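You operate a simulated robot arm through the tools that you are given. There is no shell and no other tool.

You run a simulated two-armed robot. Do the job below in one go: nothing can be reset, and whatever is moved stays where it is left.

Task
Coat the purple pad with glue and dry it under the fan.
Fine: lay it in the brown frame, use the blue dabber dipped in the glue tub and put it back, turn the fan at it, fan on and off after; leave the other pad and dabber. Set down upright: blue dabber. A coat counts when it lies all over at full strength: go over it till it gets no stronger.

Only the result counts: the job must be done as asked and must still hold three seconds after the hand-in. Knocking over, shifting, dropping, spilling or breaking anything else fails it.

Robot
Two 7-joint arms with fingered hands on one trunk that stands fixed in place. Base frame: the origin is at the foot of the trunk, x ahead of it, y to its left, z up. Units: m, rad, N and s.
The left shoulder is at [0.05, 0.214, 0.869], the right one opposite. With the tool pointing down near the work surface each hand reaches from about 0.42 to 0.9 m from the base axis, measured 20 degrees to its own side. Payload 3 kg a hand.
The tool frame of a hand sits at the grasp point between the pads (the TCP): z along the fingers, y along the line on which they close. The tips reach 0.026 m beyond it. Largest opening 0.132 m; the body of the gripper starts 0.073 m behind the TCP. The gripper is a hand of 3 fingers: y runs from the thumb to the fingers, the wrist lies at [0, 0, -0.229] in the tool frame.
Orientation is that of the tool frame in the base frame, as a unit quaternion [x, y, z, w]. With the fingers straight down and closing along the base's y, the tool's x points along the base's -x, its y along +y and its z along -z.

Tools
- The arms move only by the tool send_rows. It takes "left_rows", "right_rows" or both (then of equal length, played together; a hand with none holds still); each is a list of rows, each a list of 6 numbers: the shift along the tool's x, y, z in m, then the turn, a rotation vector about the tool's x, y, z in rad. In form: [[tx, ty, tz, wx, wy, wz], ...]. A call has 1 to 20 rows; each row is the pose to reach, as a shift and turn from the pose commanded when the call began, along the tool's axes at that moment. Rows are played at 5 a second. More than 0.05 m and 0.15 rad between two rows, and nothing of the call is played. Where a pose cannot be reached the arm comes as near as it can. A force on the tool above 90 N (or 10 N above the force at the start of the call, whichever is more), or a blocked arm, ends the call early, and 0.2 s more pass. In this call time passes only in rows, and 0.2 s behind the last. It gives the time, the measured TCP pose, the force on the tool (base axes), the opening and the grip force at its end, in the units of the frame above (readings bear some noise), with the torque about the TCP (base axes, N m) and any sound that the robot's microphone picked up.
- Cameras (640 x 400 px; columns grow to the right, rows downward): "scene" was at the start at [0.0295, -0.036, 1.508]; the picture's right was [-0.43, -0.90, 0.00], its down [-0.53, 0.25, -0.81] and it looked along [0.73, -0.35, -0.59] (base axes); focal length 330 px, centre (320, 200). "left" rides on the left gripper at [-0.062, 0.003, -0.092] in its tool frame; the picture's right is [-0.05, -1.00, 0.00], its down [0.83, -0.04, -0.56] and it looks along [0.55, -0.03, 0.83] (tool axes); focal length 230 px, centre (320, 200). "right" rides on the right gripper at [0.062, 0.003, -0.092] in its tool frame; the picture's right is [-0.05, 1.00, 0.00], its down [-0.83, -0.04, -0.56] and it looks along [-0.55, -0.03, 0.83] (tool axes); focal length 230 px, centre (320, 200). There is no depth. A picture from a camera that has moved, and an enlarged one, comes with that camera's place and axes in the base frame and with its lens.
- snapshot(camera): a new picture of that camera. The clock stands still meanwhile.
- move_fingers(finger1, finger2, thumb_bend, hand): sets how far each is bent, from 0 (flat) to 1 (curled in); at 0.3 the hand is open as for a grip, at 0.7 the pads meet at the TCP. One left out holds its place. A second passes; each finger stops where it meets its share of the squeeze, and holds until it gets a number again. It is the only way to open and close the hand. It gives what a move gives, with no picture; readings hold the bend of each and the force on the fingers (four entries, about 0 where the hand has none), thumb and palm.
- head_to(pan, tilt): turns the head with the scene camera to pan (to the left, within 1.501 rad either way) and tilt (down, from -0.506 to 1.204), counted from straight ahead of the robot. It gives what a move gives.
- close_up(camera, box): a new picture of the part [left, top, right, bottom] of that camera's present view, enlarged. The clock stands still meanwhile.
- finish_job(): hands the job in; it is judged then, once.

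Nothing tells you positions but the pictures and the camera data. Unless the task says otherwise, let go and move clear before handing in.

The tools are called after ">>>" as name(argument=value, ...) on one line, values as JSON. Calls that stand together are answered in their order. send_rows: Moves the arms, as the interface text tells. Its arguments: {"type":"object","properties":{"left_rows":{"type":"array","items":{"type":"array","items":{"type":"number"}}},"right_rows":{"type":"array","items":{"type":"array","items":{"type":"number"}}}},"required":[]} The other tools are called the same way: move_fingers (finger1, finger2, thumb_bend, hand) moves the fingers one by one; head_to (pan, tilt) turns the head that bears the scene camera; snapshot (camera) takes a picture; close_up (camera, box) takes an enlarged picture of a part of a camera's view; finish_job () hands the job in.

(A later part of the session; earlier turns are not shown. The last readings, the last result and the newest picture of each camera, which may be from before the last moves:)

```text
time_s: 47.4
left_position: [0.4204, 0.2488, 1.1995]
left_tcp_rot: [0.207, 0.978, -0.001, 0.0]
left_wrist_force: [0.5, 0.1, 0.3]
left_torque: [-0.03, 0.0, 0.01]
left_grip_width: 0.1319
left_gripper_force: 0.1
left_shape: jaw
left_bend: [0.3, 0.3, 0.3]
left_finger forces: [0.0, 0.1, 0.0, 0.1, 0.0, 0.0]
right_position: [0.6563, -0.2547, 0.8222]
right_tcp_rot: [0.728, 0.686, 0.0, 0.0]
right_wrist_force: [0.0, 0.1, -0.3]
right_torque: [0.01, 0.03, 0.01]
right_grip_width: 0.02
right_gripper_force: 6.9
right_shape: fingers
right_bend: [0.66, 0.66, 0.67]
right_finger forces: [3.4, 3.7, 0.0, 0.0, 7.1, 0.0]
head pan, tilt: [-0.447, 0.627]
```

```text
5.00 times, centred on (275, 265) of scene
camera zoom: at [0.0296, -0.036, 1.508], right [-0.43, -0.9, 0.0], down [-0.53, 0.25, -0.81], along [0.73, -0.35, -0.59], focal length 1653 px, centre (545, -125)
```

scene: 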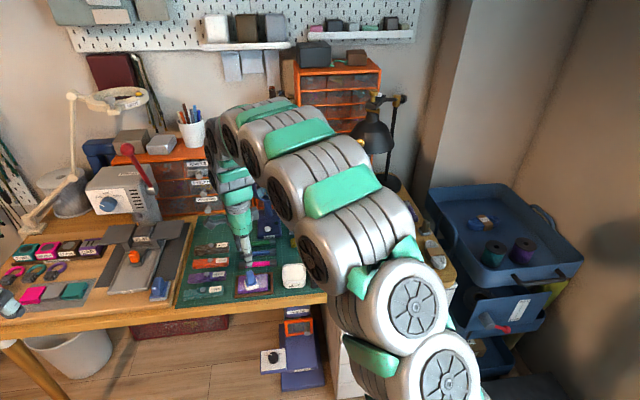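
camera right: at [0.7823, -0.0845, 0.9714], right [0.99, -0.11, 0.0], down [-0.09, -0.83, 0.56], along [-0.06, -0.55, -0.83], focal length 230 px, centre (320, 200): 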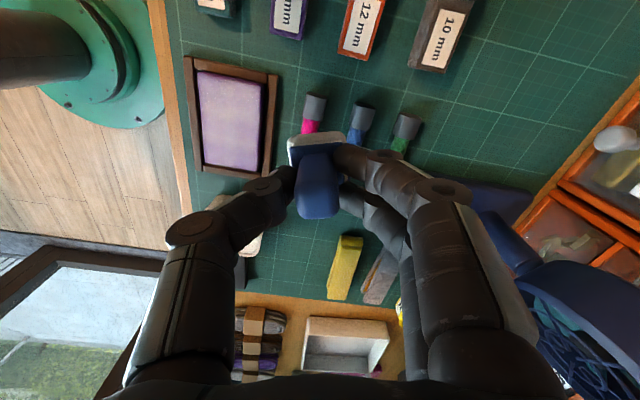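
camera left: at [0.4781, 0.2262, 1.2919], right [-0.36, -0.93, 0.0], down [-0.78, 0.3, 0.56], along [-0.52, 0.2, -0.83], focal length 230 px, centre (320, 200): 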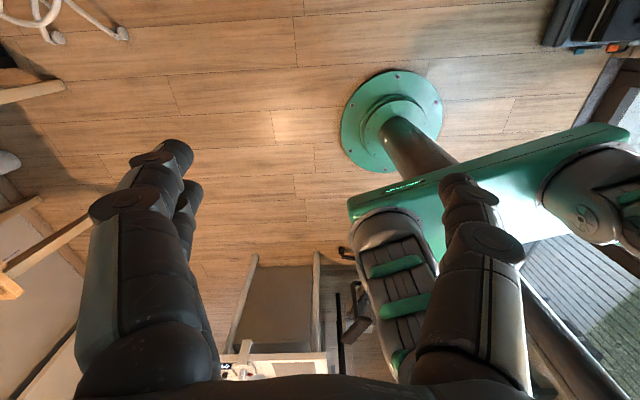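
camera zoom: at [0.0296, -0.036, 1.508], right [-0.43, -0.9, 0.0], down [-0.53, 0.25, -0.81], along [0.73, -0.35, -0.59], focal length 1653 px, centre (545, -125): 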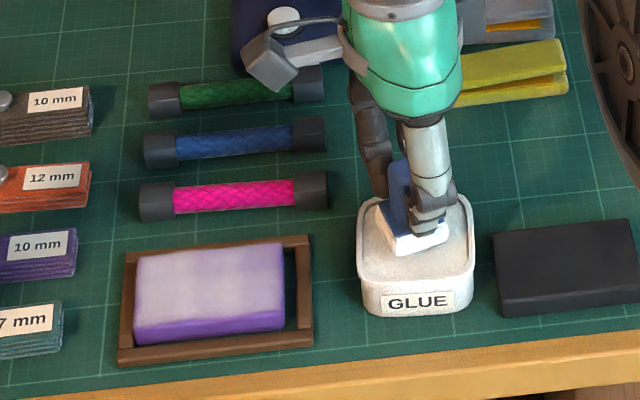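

>>> send_rows(right_rows=[[0, 0, 0.005, 0, 0, 0], [0, 0, 0.009, 0, 0, 0], [0, 0, 0.0115, 0, 0, 0]])

>>> close_up(camera="right", box=[230, 80, 410, 240])

```text
time_s: 48.2
left_position: [0.4206, 0.2502, 1.1993]
left_tcp_rot: [0.206, 0.979, 0.0, -0.001]
left_wrist_force: [0.5, -0.4, 0.0]
left_torque: [0.02, 0.01, -0.02]
left_grip_width: 0.1319
left_gripper_force: 0.0
left_shape: jaw
left_bend: [0.3, 0.3, 0.3]
left_finger forces: [0.1, 0.0, 0.0, 0.0, 0.1, 0.1]
right_position: [0.6563, -0.253, 0.8116]
right_tcp_rot: [0.728, 0.685, 0.0, 0.0]
right_wrist_force: [-0.2, 0.7, 2.9]
right_torque: [0.0, 0.05, 0.0]
right_grip_width: 0.0199
right_gripper_force: 7.4
right_shape: fingers
right_bend: [0.66, 0.66, 0.67]
right_finger forces: [3.6, 3.7, 0.0, 0.0, 7.7, 0.0]
head pan, tilt: [-0.447, 0.627]
```

```text
2.50 times, centred on (320, 160) of right
camera zoom: at [0.6639, -0.1936, 0.9059], right [0.99, -0.11, 0.0], down [-0.09, -0.83, 0.56], along [-0.06, -0.55, -0.83], focal length 575 px, centre (320, 300)
```

zoom: 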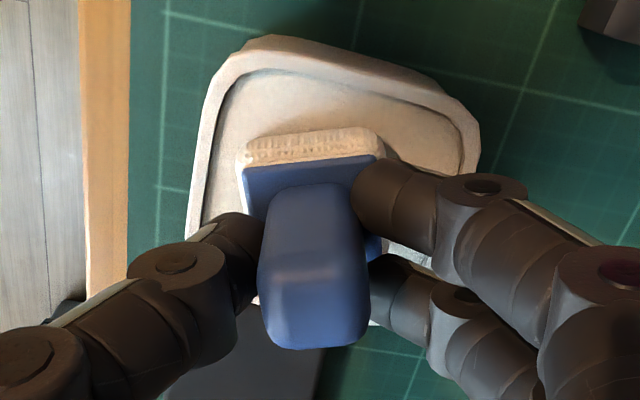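

>>> send_rows(right_rows=[[0, 0, 0.0008, 0, 0, 0], [0, 0, 0.0008, 0, 0, 0]])

>>> close_up(camera="scene", box=[265, 240, 325, 290])

>>> close_up(camera="right", box=[230, 80, 410, 240])

```text
time_s: 48.8
left_position: [0.4202, 0.2479, 1.1992]
left_tcp_rot: [0.206, 0.978, 0.0, 0.0]
left_wrist_force: [0.5, 0.0, -0.6]
left_torque: [0.0, 0.0, 0.0]
left_grip_width: 0.1318
left_gripper_force: 0.1
left_shape: jaw
left_bend: [0.3, 0.3, 0.3]
left_finger forces: [0.0, 0.0, 0.0, 0.0, 0.0, 0.0]
right_position: [0.657, -0.2532, 0.8128]
right_tcp_rot: [0.728, 0.685, 0.0, -0.001]
right_wrist_force: [-0.6, 0.3, 9.4]
right_torque: [-0.02, 0.0, -0.01]
right_grip_width: 0.0194
right_gripper_force: 8.9
right_shape: fingers
right_bend: [0.66, 0.66, 0.67]
right_finger forces: [4.3, 4.6, 0.1, 0.0, 9.1, 0.0]
head pan, tilt: [-0.447, 0.627]
```

```text
8.00 times, centred on (295, 265) of scene
camera zoom: at [0.0294, -0.0359, 1.508], right [-0.43, -0.9, 0.0], down [-0.53, 0.25, -0.81], along [0.73, -0.35, -0.59], focal length 2644 px, centre (520, -320)
```

zoom: 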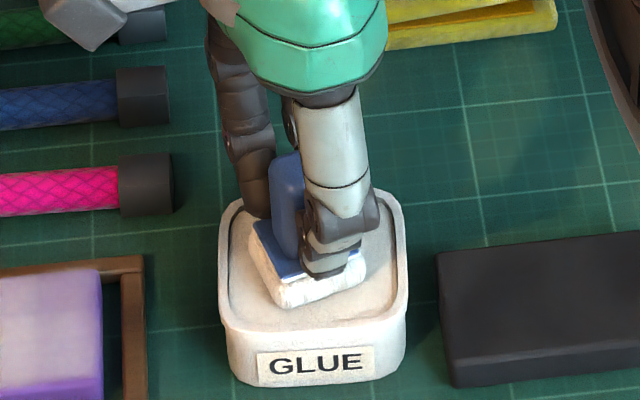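

```text
2.50 times, centred on (320, 160) of right
camera zoom: at [0.6639, -0.1935, 0.9052], right [0.99, -0.11, 0.0], down [-0.09, -0.83, 0.56], along [-0.06, -0.55, -0.83], focal length 575 px, centre (320, 300)
```

zoom: 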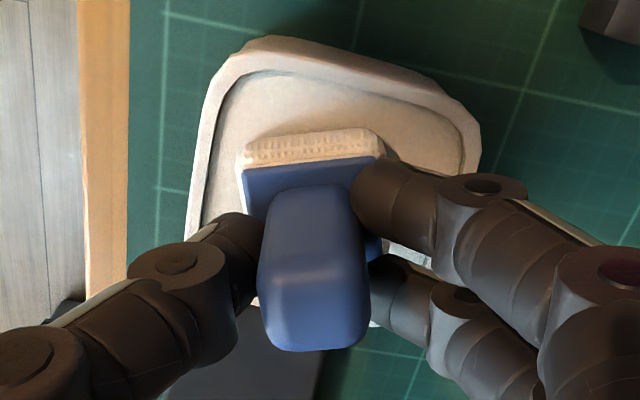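

Freshly dipped at 9 N. I'll carry the dabber to the pad's right end and touch down lightly.

>>> send_rows(right_rows=[[0, 0, -0.01, 0, 0, 0], [0, 0, -0.035, 0, 0, 0], [0.031, 0.002, -0.035, 0, 0, 0], [0.062, 0.004, -0.035, 0, 0, 0], [0.0925, 0.0065, -0.035, 0, 0, 0], [0.0925, 0.0065, 0.0, 0, 0, 0], [0.0925, 0.0065, 0.01, 0, 0, 0], [0.0925, 0.0065, 0.0123, 0, 0, 0]])

>>> close_up(camera="right", box=[230, 80, 410, 240])

>>> close_up(camera="scene", box=[225, 245, 295, 305])

```text
time_s: 50.6
left_position: [0.4204, 0.2468, 1.1988]
left_tcp_rot: [0.206, 0.978, 0.001, 0.0]
left_wrist_force: [0.0, 0.0, -0.5]
left_torque: [0.04, 0.0, 0.01]
left_grip_width: 0.1319
left_gripper_force: 0.1
left_shape: jaw
left_bend: [0.3, 0.3, 0.3]
left_finger forces: [0.1, 0.0, 0.0, 0.0, 0.1, 0.0]
right_position: [0.6675, -0.1613, 0.7987]
right_tcp_rot: [0.729, 0.685, 0.0, 0.0]
right_wrist_force: [-0.2, 0.8, 0.0]
right_torque: [-0.03, 0.0, 0.02]
right_grip_width: 0.0196
right_gripper_force: 7.7
right_shape: fingers
right_bend: [0.66, 0.66, 0.67]
right_finger forces: [3.6, 3.9, 0.0, 0.0, 7.4, 0.0]
head pan, tilt: [-0.447, 0.627]
```

```text
2.50 times, centred on (320, 160) of right
camera zoom: at [0.6755, -0.101, 0.8926], right [0.99, -0.11, 0.0], down [-0.09, -0.83, 0.56], along [-0.06, -0.55, -0.83], focal length 575 px, centre (320, 300)
```

zoom: 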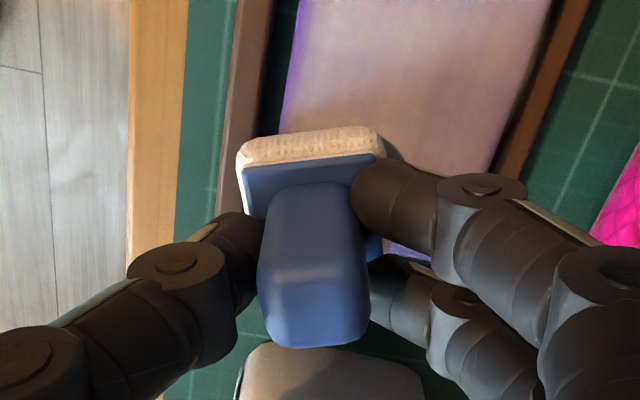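

```text
6.67 times, centred on (260, 275) of scene
camera zoom: at [0.0295, -0.036, 1.508], right [-0.43, -0.9, 0.0], down [-0.53, 0.25, -0.81], along [0.73, -0.35, -0.59], focal length 2204 px, centre (720, -300)
```

zoom: 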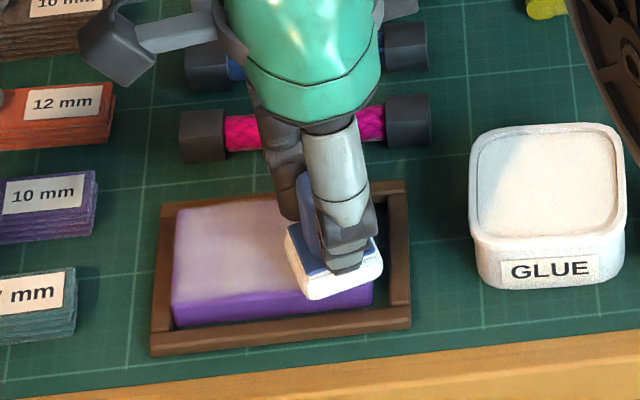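

>>> send_rows(right_rows=[[0, 0, 0.0009, 0, 0, 0]])

```text
time_s: 51.0
left_position: [0.4199, 0.2482, 1.1983]
left_tcp_rot: [0.206, 0.979, 0.001, 0.0]
left_wrist_force: [-0.5, -0.9, 0.6]
left_torque: [0.0, -0.01, 0.02]
left_grip_width: 0.132
left_gripper_force: 0.0
left_shape: jaw
left_bend: [0.3, 0.3, 0.3]
left_finger forces: [0.0, 0.0, 0.0, 0.0, 0.1, 0.0]
right_position: [0.6682, -0.1609, 0.7993]
right_tcp_rot: [0.728, 0.685, -0.001, -0.001]
right_wrist_force: [0.0, 0.0, 1.4]
right_torque: [-0.01, 0.03, -0.03]
right_grip_width: 0.0198
right_gripper_force: 8.0
right_shape: fingers
right_bend: [0.66, 0.66, 0.67]
right_finger forces: [3.6, 3.5, 0.0, 0.0, 7.7, 0.0]
head pan, tilt: [-0.447, 0.627]
```

Light contact made. I'll run a full zigzag raster from the right end to the left end of the pad.

>>> send_rows(right_rows=[[-0.0032, 0.0136, 0.0004, 0, 0, 0], [-0.0064, 0.0273, 0.0004, 0, 0, 0], [0.0033, 0.0296, 0.0004, 0, 0, 0], [0.0065, 0.0159, 0.0004, 0, 0, 0], [0.0097, 0.0023, 0.0004, 0, 0, 0], [0.0195, 0.0046, 0.0004, 0, 0, 0], [0.0163, 0.0182, 0.0004, 0, 0, 0], [0.0131, 0.0319, 0.0004, 0, 0, 0], [0.0228, 0.0342, 0.0004, 0, 0, 0], [0.026, 0.0206, 0.0004, 0, 0, 0], [0.0292, 0.007, 0.0004, 0, 0, 0], [0.0389, 0.0093, 0.0004, 0, 0, 0], [0.0357, 0.0229, 0.0004, 0, 0, 0], [0.0325, 0.0366, 0.0004, 0, 0, 0], [0.0422, 0.0389, 0.0004, 0, 0, 0], [0.0454, 0.0252, 0.0004, 0, 0, 0], [0.0486, 0.0116, 0.0004, 0, 0, 0], [0.0564, 0.0135, 0.0004, 0, 0, 0], [0.0532, 0.0271, 0.0004, 0, 0, 0], [0.05, 0.0408, 0.0004, 0, 0, 0]])

>>> close_up(camera="right", box=[230, 80, 410, 240])

>>> close_up(camera="scene", box=[225, 245, 295, 305])

```text
time_s: 55.2
left_position: [0.4211, 0.2489, 1.1997]
left_tcp_rot: [0.206, 0.979, 0.0, 0.0]
left_wrist_force: [-0.5, -0.7, -1.2]
left_torque: [0.01, 0.01, 0.04]
left_grip_width: 0.1319
left_gripper_force: 0.1
left_shape: jaw
left_bend: [0.3, 0.3, 0.3]
left_finger forces: [0.0, 0.1, 0.0, 0.0, 0.0, 0.0]
right_position: [0.7121, -0.114, 0.7984]
right_tcp_rot: [0.729, 0.685, 0.0, 0.001]
right_wrist_force: [1.0, -0.4, 0.5]
right_torque: [0.03, -0.01, -0.01]
right_grip_width: 0.0192
right_gripper_force: 7.1
right_shape: fingers
right_bend: [0.66, 0.67, 0.67]
right_finger forces: [4.3, 2.9, 0.0, 0.0, 7.1, 0.0]
head pan, tilt: [-0.447, 0.627]
```

```text
2.50 times, centred on (320, 160) of right
camera zoom: at [0.7203, -0.0538, 0.8912], right [0.99, -0.11, 0.0], down [-0.09, -0.83, 0.56], along [-0.06, -0.55, -0.83], focal length 575 px, centre (320, 300)
```

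zoom: 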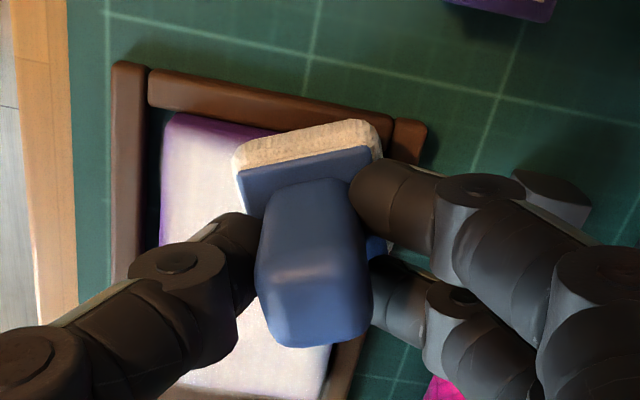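

```text
6.67 times, centred on (260, 275) of scene
camera zoom: at [0.0296, -0.036, 1.508], right [-0.43, -0.9, 0.0], down [-0.53, 0.25, -0.81], along [0.73, -0.35, -0.59], focal length 2204 px, centre (720, -300)
```

zoom: 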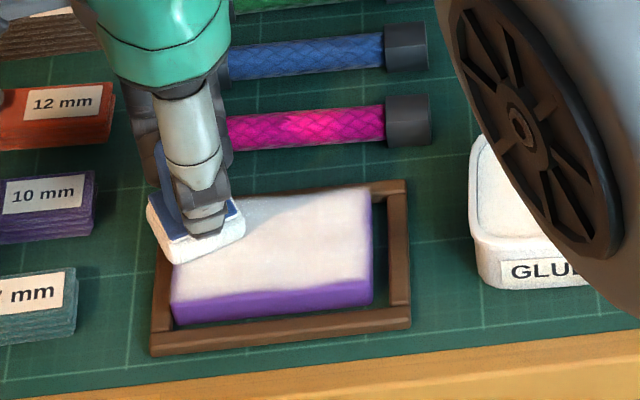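

The coat is now much whiter. I'll go over it again on the way back, from left to right, with slightly wider strokes.

>>> send_rows(right_rows=[[0.0034, -0.0146, 0.0004, 0, 0, 0], [0.0068, -0.0292, 0.0004, 0, 0, 0], [0.001, -0.0306, 0.0004, 0, 0, 0], [-0.0024, -0.016, 0.0004, 0, 0, 0], [-0.0058, -0.0014, 0.0004, 0, 0, 0], [-0.0146, -0.0035, 0.0004, 0, 0, 0], [-0.0112, -0.0181, 0.0004, 0, 0, 0], [-0.0078, -0.0327, 0.0004, 0, 0, 0], [-0.0175, -0.035, 0.0004, 0, 0, 0], [-0.0209, -0.0204, 0.0004, 0, 0, 0], [-0.0243, -0.0058, 0.0004, 0, 0, 0], [-0.034, -0.0081, 0.0004, 0, 0, 0], [-0.0306, -0.0227, 0.0004, 0, 0, 0], [-0.0272, -0.0373, 0.0004, 0, 0, 0], [-0.037, -0.0396, 0.0004, 0, 0, 0], [-0.0404, -0.025, 0.0004, 0, 0, 0], [-0.0438, -0.0104, 0.0004, 0, 0, 0], [-0.0564, -0.0135, 0.0004, 0, 0, 0], [-0.053, -0.0281, 0.0004, 0, 0, 0], [-0.0496, -0.0427, 0.0004, 0, 0, 0]])

>>> close_up(camera="right", box=[230, 80, 410, 240])

>>> close_up(camera="scene", box=[225, 245, 295, 305])

```text
time_s: 59.4
left_position: [0.421, 0.248, 1.1997]
left_tcp_rot: [0.206, 0.979, 0.0, 0.0]
left_wrist_force: [-1.9, 0.2, -0.5]
left_torque: [-0.01, 0.02, 0.02]
left_grip_width: 0.1319
left_gripper_force: 0.1
left_shape: jaw
left_bend: [0.3, 0.3, 0.3]
left_finger forces: [0.0, 0.0, 0.0, 0.0, 0.0, 0.0]
right_position: [0.6659, -0.1603, 0.798]
right_tcp_rot: [0.728, 0.685, -0.001, 0.0]
right_wrist_force: [-0.2, 1.1, -0.1]
right_torque: [-0.02, -0.04, -0.01]
right_grip_width: 0.0187
right_gripper_force: 6.4
right_shape: fingers
right_bend: [0.66, 0.68, 0.68]
right_finger forces: [4.8, 1.7, 0.0, 0.0, 5.7, 0.0]
head pan, tilt: [-0.447, 0.627]
```

```text
2.50 times, centred on (320, 160) of right
camera zoom: at [0.6734, -0.101, 0.8912], right [0.99, -0.11, 0.0], down [-0.09, -0.83, 0.56], along [-0.06, -0.55, -0.83], focal length 575 px, centre (320, 300)
```

zoom: 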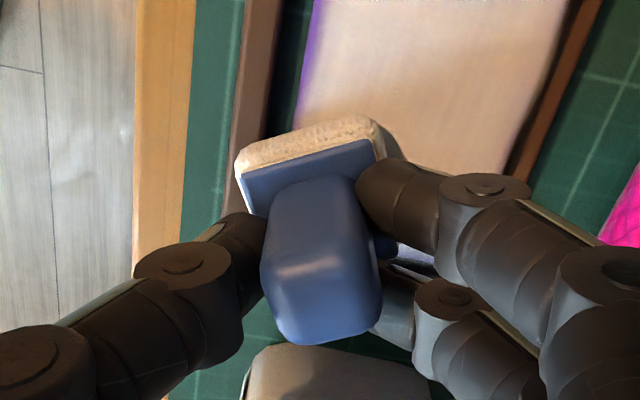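

```text
6.67 times, centred on (260, 275) of scene
camera zoom: at [0.0295, -0.036, 1.508], right [-0.43, -0.9, 0.0], down [-0.53, 0.25, -0.81], along [0.73, -0.35, -0.59], focal length 2204 px, centre (720, -300)
```

zoom: 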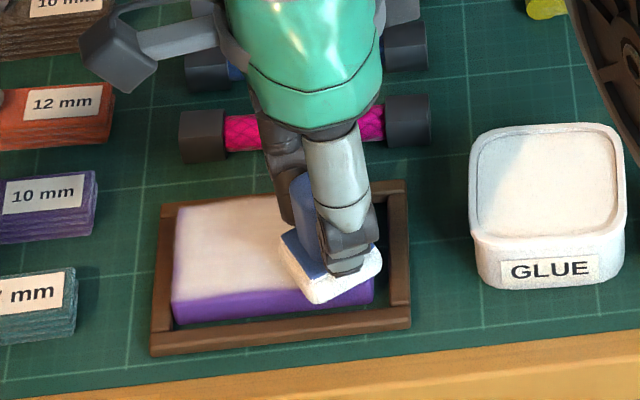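

Grip is drifting again (4.8/1.7 N). I'll lift off carefully and inspect the coat before deciding on another pass.

>>> send_rows(right_rows=[[0, 0, -0.015, 0, 0, 0], [-0.015, 0.03, -0.04, 0, 0, 0], [-0.025, 0.06, -0.06, 0, 0, 0], [-0.035, 0.1, -0.08, 0, 0, 0]])

>>> close_up(camera="scene", box=[240, 265, 275, 295])

>>> snapshot(camera="right")

```text
time_s: 60.4
left_position: [0.4207, 0.2481, 1.1991]
left_tcp_rot: [0.206, 0.979, 0.0, 0.0]
left_wrist_force: [0.8, 0.0, -0.4]
left_torque: [-0.04, 0.03, 0.02]
left_grip_width: 0.1319
left_gripper_force: 0.1
left_shape: jaw
left_bend: [0.3, 0.3, 0.3]
left_finger forces: [0.1, 0.1, 0.1, 0.0, 0.0, 0.0]
right_position: [0.7637, -0.2022, 0.8786]
right_tcp_rot: [0.728, 0.686, 0.0, 0.0]
right_wrist_force: [0.4, 0.2, -0.6]
right_torque: [0.01, 0.06, 0.01]
right_grip_width: 0.0185
right_gripper_force: 5.9
right_shape: fingers
right_bend: [0.66, 0.68, 0.68]
right_finger forces: [4.7, 1.3, 0.0, 0.0, 5.6, 0.0]
head pan, tilt: [-0.447, 0.627]
```

```text
13.33 times, centred on (258, 280) of scene
camera zoom: at [0.0296, -0.036, 1.508], right [-0.43, -0.9, 0.0], down [-0.53, 0.25, -0.81], along [0.73, -0.35, -0.59], focal length 4407 px, centre (1153, -867)
```

zoom: 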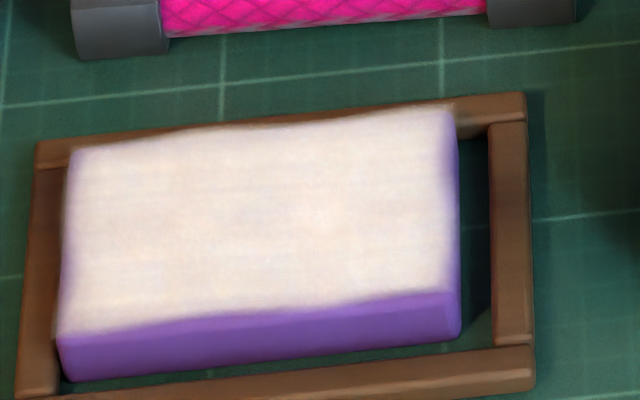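

```text
taken
camera right: at [0.7712, -0.1419, 0.972], right [0.99, -0.11, 0.0], down [-0.09, -0.83, 0.55], along [-0.06, -0.55, -0.83], focal length 230 px, centre (320, 200)
```

right: 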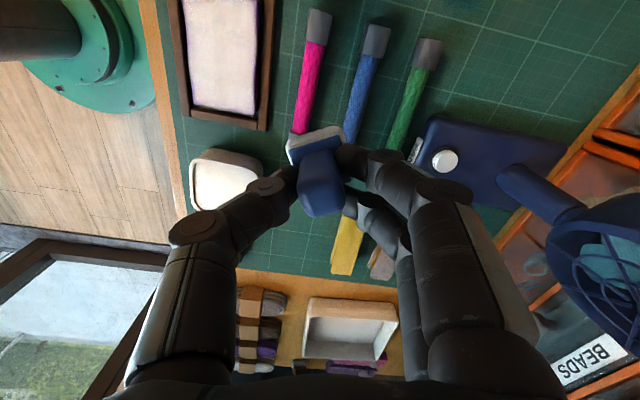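

>>> close_up(camera="right", box=[165, 0, 285, 135])

```text
2.96 times, centred on (225, 68) of right
camera zoom: at [0.7712, -0.1419, 0.972], right [0.99, -0.11, 0.0], down [-0.09, -0.83, 0.55], along [-0.06, -0.55, -0.83], focal length 682 px, centre (602, 593)
```

zoom: 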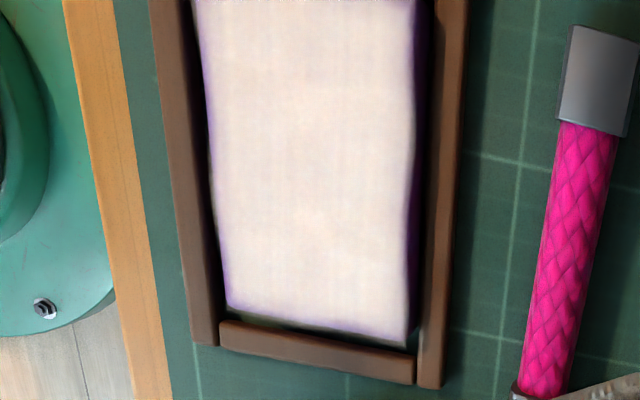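

The top is nearly uniformly covered, with faint purple only along the near and end edges. I'll set the dabber down on the pad's centre, regrip it properly, then do an edge-focused pass.

>>> send_rows(right_rows=[[0.02, -0.026, 0, 0, 0, 0], [0.04, -0.052, 0, 0, 0, 0], [0.0596, -0.0777, 0, 0, 0, 0], [0.0596, -0.0777, 0.03, 0, 0, 0], [0.0596, -0.0777, 0.06, 0, 0, 0], [0.0596, -0.0777, 0.076, 0, 0, 0], [0.0596, -0.0777, 0.08, 0, 0, 0]])

>>> close_up(camera="right", box=[230, 80, 410, 240])

>>> close_up(camera="scene", box=[225, 245, 295, 305])

```text
time_s: 62.0
left_position: [0.4199, 0.2471, 1.1995]
left_tcp_rot: [0.206, 0.979, 0.0, 0.0]
left_wrist_force: [0.5, 0.2, 0.8]
left_torque: [0.0, 0.02, 0.04]
left_grip_width: 0.132
left_gripper_force: 0.0
left_shape: jaw
left_bend: [0.3, 0.3, 0.3]
left_finger forces: [0.0, 0.1, 0.0, 0.0, 0.1, 0.1]
right_position: [0.69, -0.1378, 0.7977]
right_tcp_rot: [0.728, 0.685, 0.0, 0.0]
right_wrist_force: [-0.1, -0.5, 0.6]
right_torque: [0.0, -0.04, 0.01]
right_grip_width: 0.0187
right_gripper_force: 5.7
right_shape: fingers
right_bend: [0.66, 0.69, 0.68]
right_finger forces: [4.7, 1.2, 0.0, 0.0, 5.8, 0.0]
head pan, tilt: [-0.447, 0.627]
```

```text
2.50 times, centred on (320, 160) of right
camera zoom: at [0.697, -0.0778, 0.8909], right [0.99, -0.11, 0.0], down [-0.09, -0.83, 0.56], along [-0.06, -0.55, -0.83], focal length 575 px, centre (320, 300)
```

zoom: 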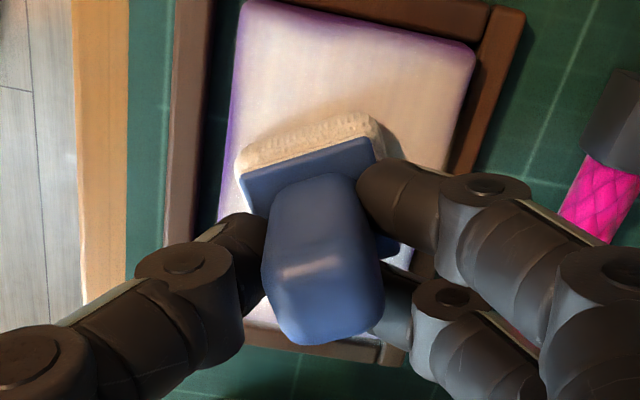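

```text
6.67 times, centred on (260, 275) of scene
camera zoom: at [0.0295, -0.036, 1.508], right [-0.43, -0.9, 0.0], down [-0.53, 0.25, -0.81], along [0.73, -0.35, -0.59], focal length 2204 px, centre (720, -300)
```

zoom: 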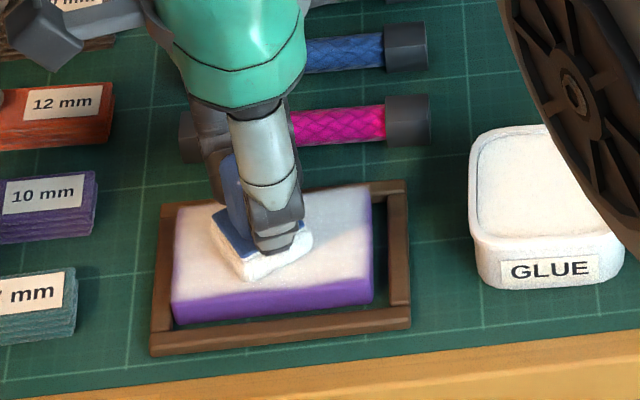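

The left end and near edge still show a thin purple strip. I'll release the dabber here on the pad's centre and look at its pose.

>>> move_fingers(hand="right", finger1=0.55, finger2=0.55, thumb_bend=0.57)

>>> send_rows(right_rows=[[0, 0, -0.025, 0, 0, 0], [0, 0, -0.05, 0, 0, 0]])

>>> close_up(camera="right", box=[260, 80, 400, 200])

>>> close_up(camera="scene", box=[225, 235, 295, 305])

```text
time_s: 63.0
left_position: [0.4215, 0.2479, 1.1995]
left_tcp_rot: [0.206, 0.979, 0.001, 0.0]
left_wrist_force: [-0.5, -0.5, 0.2]
left_torque: [-0.02, -0.01, -0.03]
left_grip_width: 0.1318
left_gripper_force: 0.1
left_shape: jaw
left_bend: [0.3, 0.3, 0.3]
left_finger forces: [0.0, 0.0, 0.0, 0.0, 0.0, 0.0]
right_position: [0.6891, -0.138, 0.7972]
right_tcp_rot: [0.729, 0.685, 0.0, -0.001]
right_wrist_force: [0.8, -0.2, 0.8]
right_torque: [0.01, 0.02, 0.04]
right_grip_width: 0.0486
right_gripper_force: 0.1
right_shape: fingers
right_bend: [0.55, 0.55, 0.56]
right_finger forces: [0.1, 0.1, 0.1, 0.0, 0.0, 0.1]
head pan, tilt: [-0.447, 0.627]
```

```text
time_s: 63.6
left_position: [0.4204, 0.2475, 1.2]
left_tcp_rot: [0.206, 0.979, 0.0, 0.0]
left_wrist_force: [-0.2, -0.8, -0.1]
left_torque: [0.0, -0.02, -0.04]
left_grip_width: 0.1319
left_gripper_force: 0.0
left_shape: jaw
left_bend: [0.3, 0.3, 0.3]
left_finger forces: [0.0, 0.0, 0.0, 0.0, 0.0, 0.1]
right_position: [0.689, -0.1379, 0.8478]
right_tcp_rot: [0.728, 0.686, -0.001, -0.001]
right_wrist_force: [-0.6, -0.3, -0.8]
right_torque: [0.0, 0.02, -0.01]
right_grip_width: 0.0488
right_gripper_force: 0.1
right_shape: fingers
right_bend: [0.55, 0.55, 0.56]
right_finger forces: [0.0, 0.1, 0.1, 0.0, 0.0, 0.1]
head pan, tilt: [-0.447, 0.627]
```

```text
3.33 times, centred on (330, 140) of right
camera zoom: at [0.6975, -0.0782, 0.9408], right [0.99, -0.11, 0.0], down [-0.09, -0.83, 0.56], along [-0.06, -0.55, -0.83], focal length 767 px, centre (287, 400)
```

zoom: 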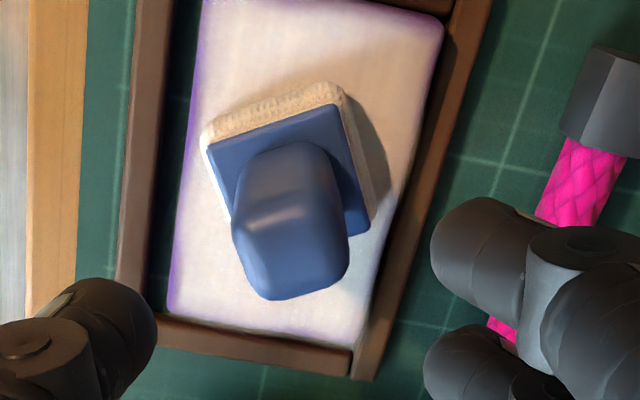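

```text
5.71 times, centred on (260, 270) of scene
camera zoom: at [0.0295, -0.036, 1.508], right [-0.43, -0.9, 0.0], down [-0.53, 0.25, -0.81], along [0.73, -0.35, -0.59], focal length 1889 px, centre (663, -200)
```

zoom: 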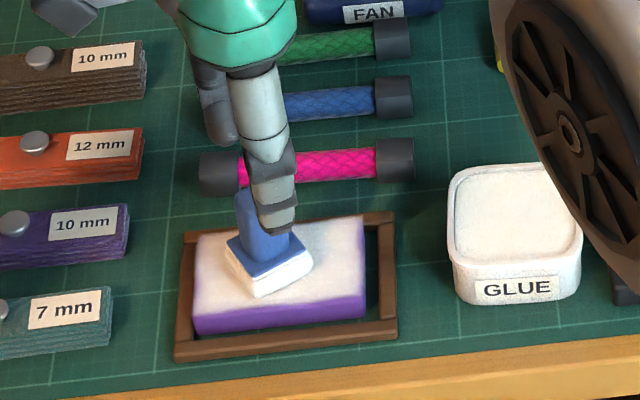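

The dabber stands upright, turned 15° relative to the hand. I'll align to it, offset 2 mm in the hand's x to counter the drift, and grip again.

>>> send_rows(right_rows=[[0.0026, 0.0003, 0, 0, 0, -0.1335], [0.0052, 0.0005, 0, 0, 0, -0.267], [0.0052, 0.0005, 0.025, 0, 0, -0.267], [0.0052, 0.0005, 0.0478, 0, 0, -0.267]])

>>> close_up(camera="right", box=[250, 120, 390, 240])

```text
time_s: 64.6
left_position: [0.4207, 0.2482, 1.2007]
left_tcp_rot: [0.206, 0.979, 0.0, 0.0]
left_wrist_force: [0.0, -0.3, -0.4]
left_torque: [-0.02, 0.03, -0.01]
left_grip_width: 0.1319
left_gripper_force: 0.0
left_shape: jaw
left_bend: [0.3, 0.3, 0.3]
left_finger forces: [0.0, 0.1, 0.0, 0.0, 0.0, 0.0]
right_position: [0.6916, -0.1321, 0.8003]
right_tcp_rot: [0.63, 0.776, 0.0, 0.0]
right_wrist_force: [-0.2, -0.3, -0.2]
right_torque: [0.02, 0.02, -0.03]
right_grip_width: 0.049
right_gripper_force: 0.1
right_shape: fingers
right_bend: [0.55, 0.55, 0.56]
right_finger forces: [0.0, 0.0, 0.0, 0.0, 0.0, 0.0]
head pan, tilt: [-0.447, 0.627]
```

```text
3.33 times, centred on (320, 180) of right
camera zoom: at [0.6827, -0.0736, 0.8939], right [0.99, 0.15, 0.0], down [0.13, -0.82, 0.56], along [0.09, -0.55, -0.83], focal length 767 px, centre (320, 267)
```

zoom: 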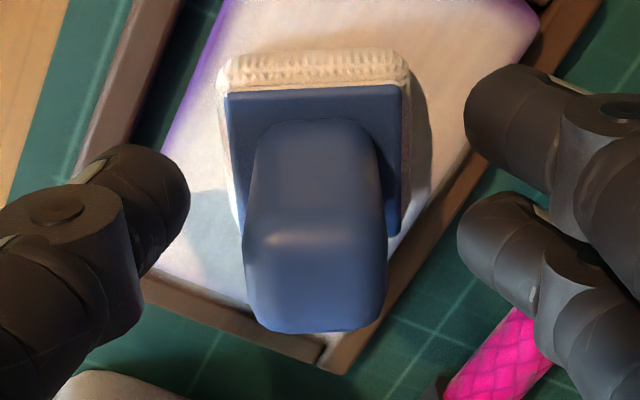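

>>> move_fingers(hand="right", finger1=0.62, finger2=0.62, thumb_bend=0.64)

>>> move_fingers(hand="right", finger1=0.7, finger2=0.7, thumb_bend=0.7)

>>> close_up(camera="right", box=[230, 60, 410, 240])

```text
time_s: 65.6
left_position: [0.4198, 0.248, 1.1999]
left_tcp_rot: [0.206, 0.979, 0.0, -0.001]
left_wrist_force: [0.4, -0.1, 0.4]
left_torque: [-0.01, 0.03, -0.01]
left_grip_width: 0.1319
left_gripper_force: 0.0
left_shape: jaw
left_bend: [0.3, 0.3, 0.3]
left_finger forces: [0.0, 0.1, 0.0, 0.1, 0.1, 0.0]
right_position: [0.6911, -0.1335, 0.8003]
right_tcp_rot: [0.63, 0.777, 0.001, 0.0]
right_wrist_force: [-1.2, -0.8, 0.5]
right_torque: [-0.01, 0.02, -0.02]
right_grip_width: 0.0263
right_gripper_force: 0.1
right_shape: fingers
right_bend: [0.62, 0.62, 0.64]
right_finger forces: [0.0, 0.0, 0.1, 0.0, 0.4, 0.1]
head pan, tilt: [-0.447, 0.627]
```

```text
time_s: 66.6
left_position: [0.4202, 0.2492, 1.1984]
left_tcp_rot: [0.206, 0.979, 0.0, 0.0]
left_wrist_force: [-0.2, -0.7, -0.9]
left_torque: [0.01, -0.01, 0.0]
left_grip_width: 0.1318
left_gripper_force: 0.0
left_shape: jaw
left_bend: [0.3, 0.3, 0.3]
left_finger forces: [0.0, 0.0, 0.0, 0.0, 0.1, 0.1]
right_position: [0.6916, -0.1336, 0.7996]
right_tcp_rot: [0.631, 0.776, 0.0, 0.0]
right_wrist_force: [0.1, 0.4, -0.8]
right_torque: [0.02, -0.03, -0.01]
right_grip_width: 0.0205
right_gripper_force: 7.5
right_shape: fingers
right_bend: [0.65, 0.65, 0.67]
right_finger forces: [3.7, 3.8, 0.1, 0.1, 7.5, 0.0]
head pan, tilt: [-0.447, 0.627]
```

```text
2.22 times, centred on (320, 150) of right
camera zoom: at [0.6827, -0.0736, 0.8936], right [0.99, 0.15, 0.0], down [0.13, -0.82, 0.56], along [0.09, -0.55, -0.83], focal length 511 px, centre (320, 311)
```

zoom: 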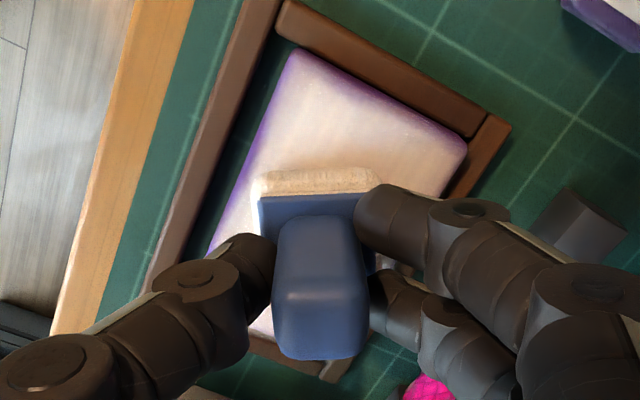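

The grip is balanced (3.7/3.8 N). I'll re-dip once more for the edge pass.

>>> send_rows(right_rows=[[0, 0, -0.015, 0, 0, 0], [0, 0, -0.042, 0, 0, 0], [-0.037, -0.02, -0.042, 0, 0, 0], [-0.0745, -0.0395, -0.042, 0, 0, 0], [-0.1117, -0.0592, -0.042, 0, 0, 0], [-0.1117, -0.0592, -0.02, 0, 0, 0], [-0.1117, -0.0592, -0.0135, 0, 0, 0]])

>>> close_up(camera="right", box=[230, 80, 410, 240])

>>> close_up(camera="scene", box=[225, 235, 325, 305])

```text
time_s: 68.2
left_position: [0.4208, 0.2487, 1.1991]
left_tcp_rot: [0.206, 0.979, 0.0, 0.001]
left_wrist_force: [0.0, 0.0, 0.7]
left_torque: [-0.01, 0.0, -0.02]
left_grip_width: 0.1321
left_gripper_force: 0.0
left_shape: jaw
left_bend: [0.3, 0.3, 0.3]
left_finger forces: [0.1, 0.0, 0.1, 0.0, 0.0, 0.0]
right_position: [0.6543, -0.2545, 0.8123]
right_tcp_rot: [0.63, 0.776, 0.0, -0.001]
right_wrist_force: [-0.4, -0.3, 0.2]
right_torque: [-0.05, 0.02, -0.02]
right_grip_width: 0.0204
right_gripper_force: 7.1
right_shape: fingers
right_bend: [0.65, 0.65, 0.67]
right_finger forces: [3.7, 3.7, 0.1, 0.0, 7.5, 0.1]
head pan, tilt: [-0.447, 0.627]
```

```text
2.50 times, centred on (320, 160) of right
camera zoom: at [0.6463, -0.1949, 0.9071], right [0.99, 0.15, 0.0], down [0.13, -0.82, 0.56], along [0.09, -0.55, -0.83], focal length 575 px, centre (320, 300)
```

zoom: 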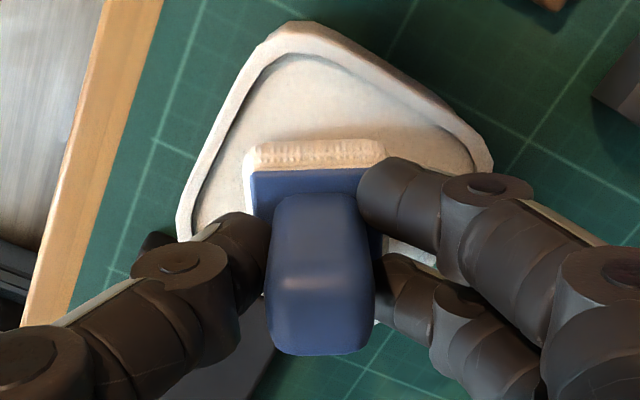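

```text
5.71 times, centred on (275, 270) of scene
camera zoom: at [0.0296, -0.036, 1.508], right [-0.43, -0.9, 0.0], down [-0.53, 0.25, -0.81], along [0.73, -0.35, -0.59], focal length 1889 px, centre (577, -200)
```

zoom: 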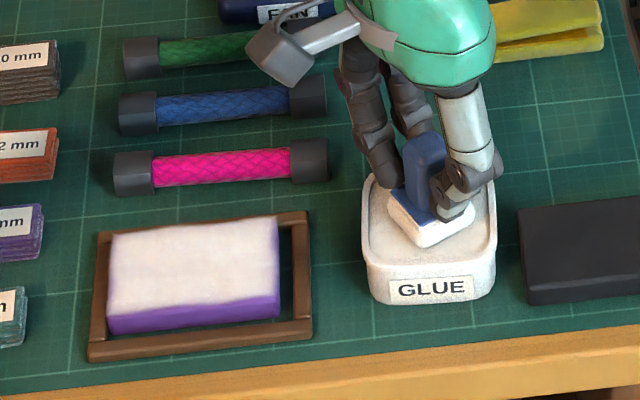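

>>> send_rows(right_rows=[[0, 0, 0.001, 0, 0, 0], [0, 0, 0.0017, 0, 0, 0]])

```text
time_s: 68.8
left_position: [0.4199, 0.2475, 1.1994]
left_tcp_rot: [0.206, 0.979, 0.0, 0.0]
left_wrist_force: [-0.1, 0.0, -0.2]
left_torque: [0.01, 0.01, -0.03]
left_grip_width: 0.1319
left_gripper_force: 0.1
left_shape: jaw
left_bend: [0.3, 0.3, 0.3]
left_finger forces: [0.1, 0.0, 0.0, 0.0, 0.0, 0.0]
right_position: [0.6545, -0.2561, 0.8114]
right_tcp_rot: [0.63, 0.776, 0.0, -0.001]
right_wrist_force: [-1.2, -0.5, 4.0]
right_torque: [-0.02, 0.03, 0.0]
right_grip_width: 0.0201
right_gripper_force: 8.1
right_shape: fingers
right_bend: [0.66, 0.66, 0.67]
right_finger forces: [3.9, 3.7, 0.0, 0.0, 8.6, 0.0]
head pan, tilt: [-0.447, 0.627]
```

Dipped. Next comes the perimeter: I'll move to the far-left corner of the pad and touch down.

>>> send_rows(right_rows=[[0, 0, -0.012, 0, 0, 0], [0, 0, -0.033, 0, 0, 0], [0.032, 0.021, -0.033, 0, 0, 0], [0.064, 0.0425, -0.033, 0, 0, 0], [0.096, 0.064, -0.033, 0, 0, 0], [0.1275, 0.085, -0.033, 0, 0, 0], [0.1275, 0.085, 0.0, 0, 0, 0], [0.1275, 0.085, 0.01, 0, 0, 0], [0.1275, 0.085, 0.0128, 0, 0, 0]])

>>> close_up(camera="right", box=[230, 80, 410, 240])

>>> close_up(camera="scene", box=[225, 235, 295, 305])

```text
time_s: 70.8
left_position: [0.4207, 0.2482, 1.1989]
left_tcp_rot: [0.207, 0.978, 0.0, 0.0]
left_wrist_force: [0.4, -0.2, 1.1]
left_torque: [-0.01, 0.01, 0.01]
left_grip_width: 0.132
left_gripper_force: 0.1
left_shape: jaw
left_bend: [0.3, 0.3, 0.3]
left_finger forces: [0.1, 0.0, 0.0, 0.0, 0.0, 0.1]
right_position: [0.7134, -0.1119, 0.7996]
right_tcp_rot: [0.63, 0.776, 0.0, 0.0]
right_wrist_force: [0.0, -0.1, -0.6]
right_torque: [0.0, -0.01, 0.0]
right_grip_width: 0.0204
right_gripper_force: 7.6
right_shape: fingers
right_bend: [0.66, 0.66, 0.67]
right_finger forces: [3.8, 3.7, 0.0, 0.1, 7.7, 0.0]
head pan, tilt: [-0.447, 0.627]
```

```text
2.50 times, centred on (320, 160) of right
camera zoom: at [0.7043, -0.0528, 0.8926], right [0.99, 0.15, 0.0], down [0.13, -0.82, 0.56], along [0.09, -0.55, -0.83], focal length 575 px, centre (320, 300)
```

zoom: 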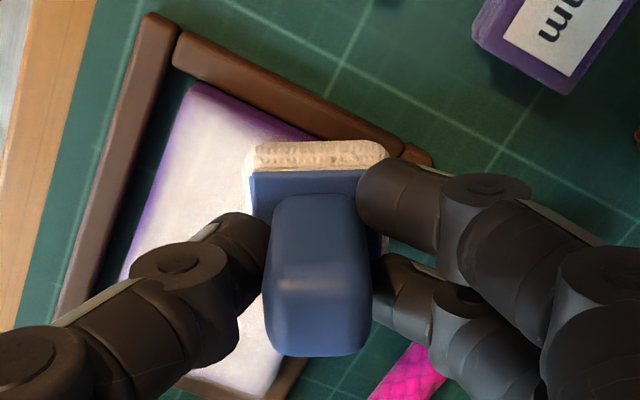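

```text
5.71 times, centred on (260, 270) of scene
camera zoom: at [0.0295, -0.036, 1.508], right [-0.43, -0.9, 0.0], down [-0.53, 0.25, -0.81], along [0.73, -0.35, -0.59], focal length 1889 px, centre (663, -200)
```

zoom: 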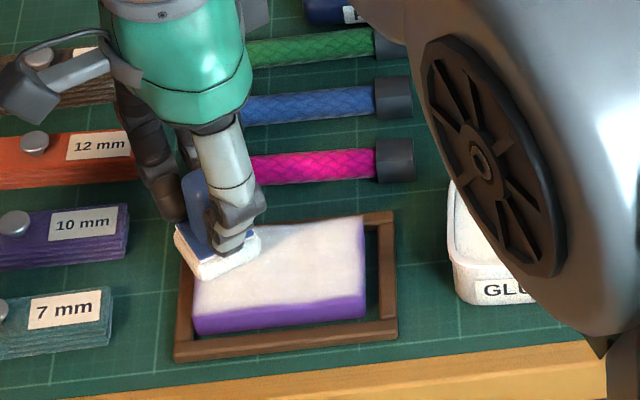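

>>> send_rows(right_rows=[[0, 0, 0.0008, 0, 0, 0], [0.0048, -0.0088, 0.0008, 0, 0, 0], [0.0096, -0.0175, 0.0008, 0, 0, 0], [0.0149, -0.0272, 0.0008, 0, 0, 0]])

>>> close_up(camera="right", box=[230, 80, 410, 240])

```text
time_s: 71.8
left_position: [0.4204, 0.2485, 1.1999]
left_tcp_rot: [0.205, 0.979, 0.0, 0.001]
left_wrist_force: [-0.4, 1.0, 0.3]
left_torque: [0.0, 0.0, 0.02]
left_grip_width: 0.1316
left_gripper_force: 0.2
left_shape: jaw
left_bend: [0.3, 0.3, 0.3]
left_finger forces: [0.0, 0.0, 0.0, 0.0, 0.0, 0.0]
right_position: [0.683, -0.1019, 0.7983]
right_tcp_rot: [0.63, 0.777, 0.0, 0.0]
right_wrist_force: [0.7, -0.3, 2.0]
right_torque: [-0.02, 0.01, -0.01]
right_grip_width: 0.02
right_gripper_force: 8.1
right_shape: fingers
right_bend: [0.66, 0.66, 0.67]
right_finger forces: [4.2, 3.9, 0.0, 0.0, 7.8, 0.0]
head pan, tilt: [-0.447, 0.627]
```

```text
2.50 times, centred on (320, 160) of right
camera zoom: at [0.6742, -0.043, 0.8918], right [0.99, 0.15, 0.0], down [0.13, -0.82, 0.56], along [0.09, -0.55, -0.83], focal length 575 px, centre (320, 300)
```

zoom: 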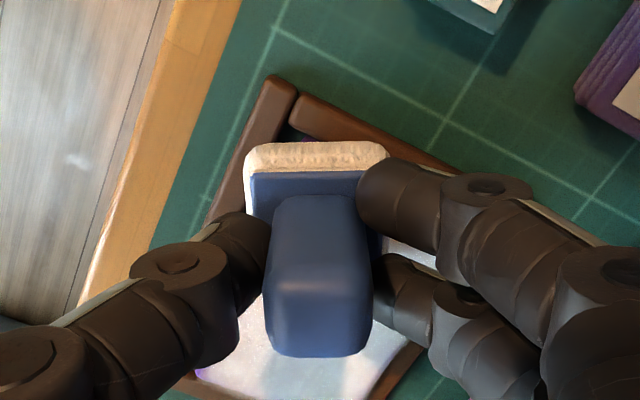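

Contact is good and balanced. I'll continue along the near edge, the right end and the far edge back to the start.

>>> send_rows(right_rows=[[-0.0088, -0.0048, 0, 0, 0, 0], [-0.0175, -0.0096, 0, 0, 0, 0], [-0.0263, -0.0145, 0, 0, 0, 0], [-0.035, -0.0193, 0, 0, 0, 0], [-0.0438, -0.0241, 0, 0, 0, 0], [-0.0526, -0.0289, 0, 0, 0, 0], [-0.0574, -0.0201, 0, 0, 0, 0], [-0.0622, -0.0114, 0, 0, 0, 0], [-0.0675, -0.0017, 0, 0, 0, 0]])

>>> close_up(camera="scene", box=[225, 245, 295, 305])

>>> close_up(camera="right", box=[230, 80, 410, 240])

```text
time_s: 73.8
left_position: [0.4208, 0.2474, 1.2005]
left_tcp_rot: [0.206, 0.979, 0.0, 0.0]
left_wrist_force: [0.0, 0.1, -1.1]
left_torque: [-0.01, 0.02, -0.01]
left_grip_width: 0.1318
left_gripper_force: 0.1
left_shape: jaw
left_bend: [0.3, 0.3, 0.3]
left_finger forces: [0.0, 0.0, 0.1, 0.1, 0.1, 0.0]
right_position: [0.6959, -0.17, 0.7987]
right_tcp_rot: [0.632, 0.775, -0.001, 0.0]
right_wrist_force: [0.4, 0.3, -0.4]
right_torque: [-0.01, -0.01, -0.02]
right_grip_width: 0.0203
right_gripper_force: 7.9
right_shape: fingers
right_bend: [0.66, 0.66, 0.67]
right_finger forces: [4.0, 3.8, 0.0, 0.0, 7.9, 0.0]
head pan, tilt: [-0.447, 0.627]
```

```text
6.67 times, centred on (260, 275) of scene
camera zoom: at [0.0296, -0.036, 1.508], right [-0.43, -0.9, 0.0], down [-0.53, 0.25, -0.81], along [0.73, -0.35, -0.59], focal length 2204 px, centre (720, -300)
```

zoom: 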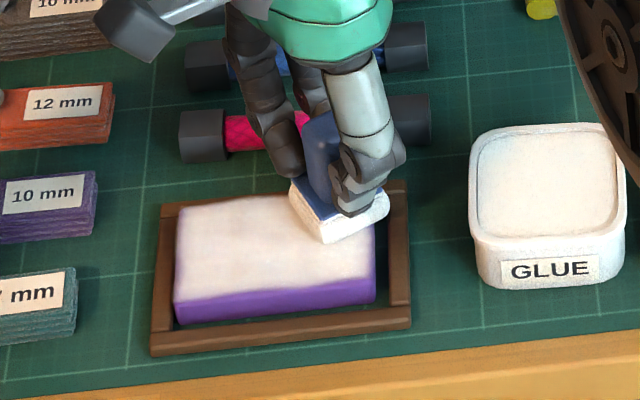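

```text
2.50 times, centred on (320, 160) of right
camera zoom: at [0.6871, -0.1102, 0.8921], right [0.99, 0.15, 0.0], down [0.13, -0.82, 0.56], along [0.09, -0.55, -0.83], focal length 575 px, centre (320, 300)
```

zoom: 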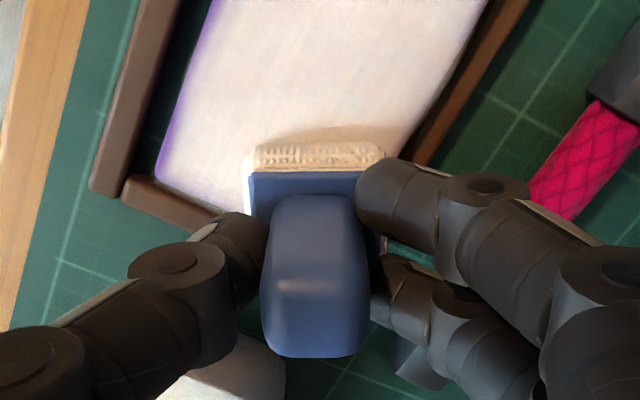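

The edges now look covered. One more lap along the far edge, left end, near edge and centre line to confirm it's saturated.

>>> send_rows(right_rows=[[0.0088, 0.0048, 0.0005, 0, 0, 0], [0.0175, 0.0096, 0.0005, 0, 0, 0], [0.0263, 0.0145, 0.0005, 0, 0, 0], [0.035, 0.0193, 0.0005, 0, 0, 0], [0.0438, 0.0241, 0.0005, 0, 0, 0], [0.0526, 0.0289, 0.0005, 0, 0, 0], [0.0598, 0.0158, 0.0005, 0, 0, 0], [0.0675, 0.0017, 0.0005, 0, 0, 0], [0.0587, -0.0031, 0.0005, 0, 0, 0], [0.0499, -0.0079, 0.0005, 0, 0, 0], [0.0412, -0.0127, 0.0005, 0, 0, 0], [0.0324, -0.0176, 0.0005, 0, 0, 0], [0.0237, -0.0224, 0.0005, 0, 0, 0], [0.0149, -0.0272, 0.0005, 0, 0, 0], [0.0072, -0.0131, 0.0005, 0, 0, 0], [0.016, -0.0083, 0.0005, 0, 0, 0], [0.0247, -0.0035, 0.0005, 0, 0, 0], [0.0335, 0.0014, 0.0005, 0, 0, 0], [0.0422, 0.0062, 0.0005, 0, 0, 0], [0.051, 0.011, 0.0005, 0, 0, 0]])

>>> close_up(camera="right", box=[230, 80, 410, 240])

>>> close_up(camera="scene", box=[225, 245, 295, 305])

```text
time_s: 78.0
left_position: [0.4207, 0.248, 1.1999]
left_tcp_rot: [0.207, 0.978, 0.0, 0.0]
left_wrist_force: [-0.2, -0.6, 0.2]
left_torque: [0.03, 0.02, -0.01]
left_grip_width: 0.1322
left_gripper_force: 0.1
left_shape: jaw
left_bend: [0.3, 0.3, 0.3]
left_finger forces: [0.0, 0.0, 0.0, 0.0, 0.1, 0.1]
right_position: [0.6955, -0.1166, 0.7964]
right_tcp_rot: [0.63, 0.776, 0.0, -0.001]
right_wrist_force: [-0.3, -0.6, -1.1]
right_torque: [0.0, 0.0, 0.0]
right_grip_width: 0.0198
right_gripper_force: 7.5
right_shape: fingers
right_bend: [0.66, 0.66, 0.67]
right_finger forces: [3.7, 3.9, 0.0, 0.0, 7.6, 0.0]
head pan, tilt: [-0.447, 0.627]
```

```text
2.50 times, centred on (320, 160) of right
camera zoom: at [0.6872, -0.057, 0.8909], right [0.99, 0.15, 0.0], down [0.13, -0.82, 0.55], along [0.08, -0.55, -0.83], focal length 575 px, centre (320, 300)
```

zoom: 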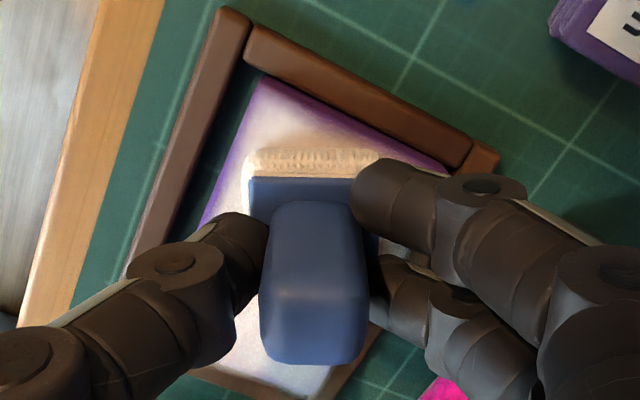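

```text
6.67 times, centred on (260, 275) of scene
camera zoom: at [0.0295, -0.036, 1.508], right [-0.43, -0.9, 0.0], down [-0.53, 0.25, -0.81], along [0.73, -0.35, -0.59], focal length 2204 px, centre (720, -300)
```

zoom: 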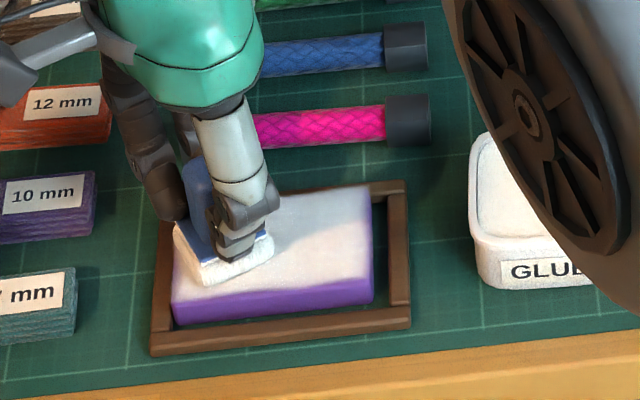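

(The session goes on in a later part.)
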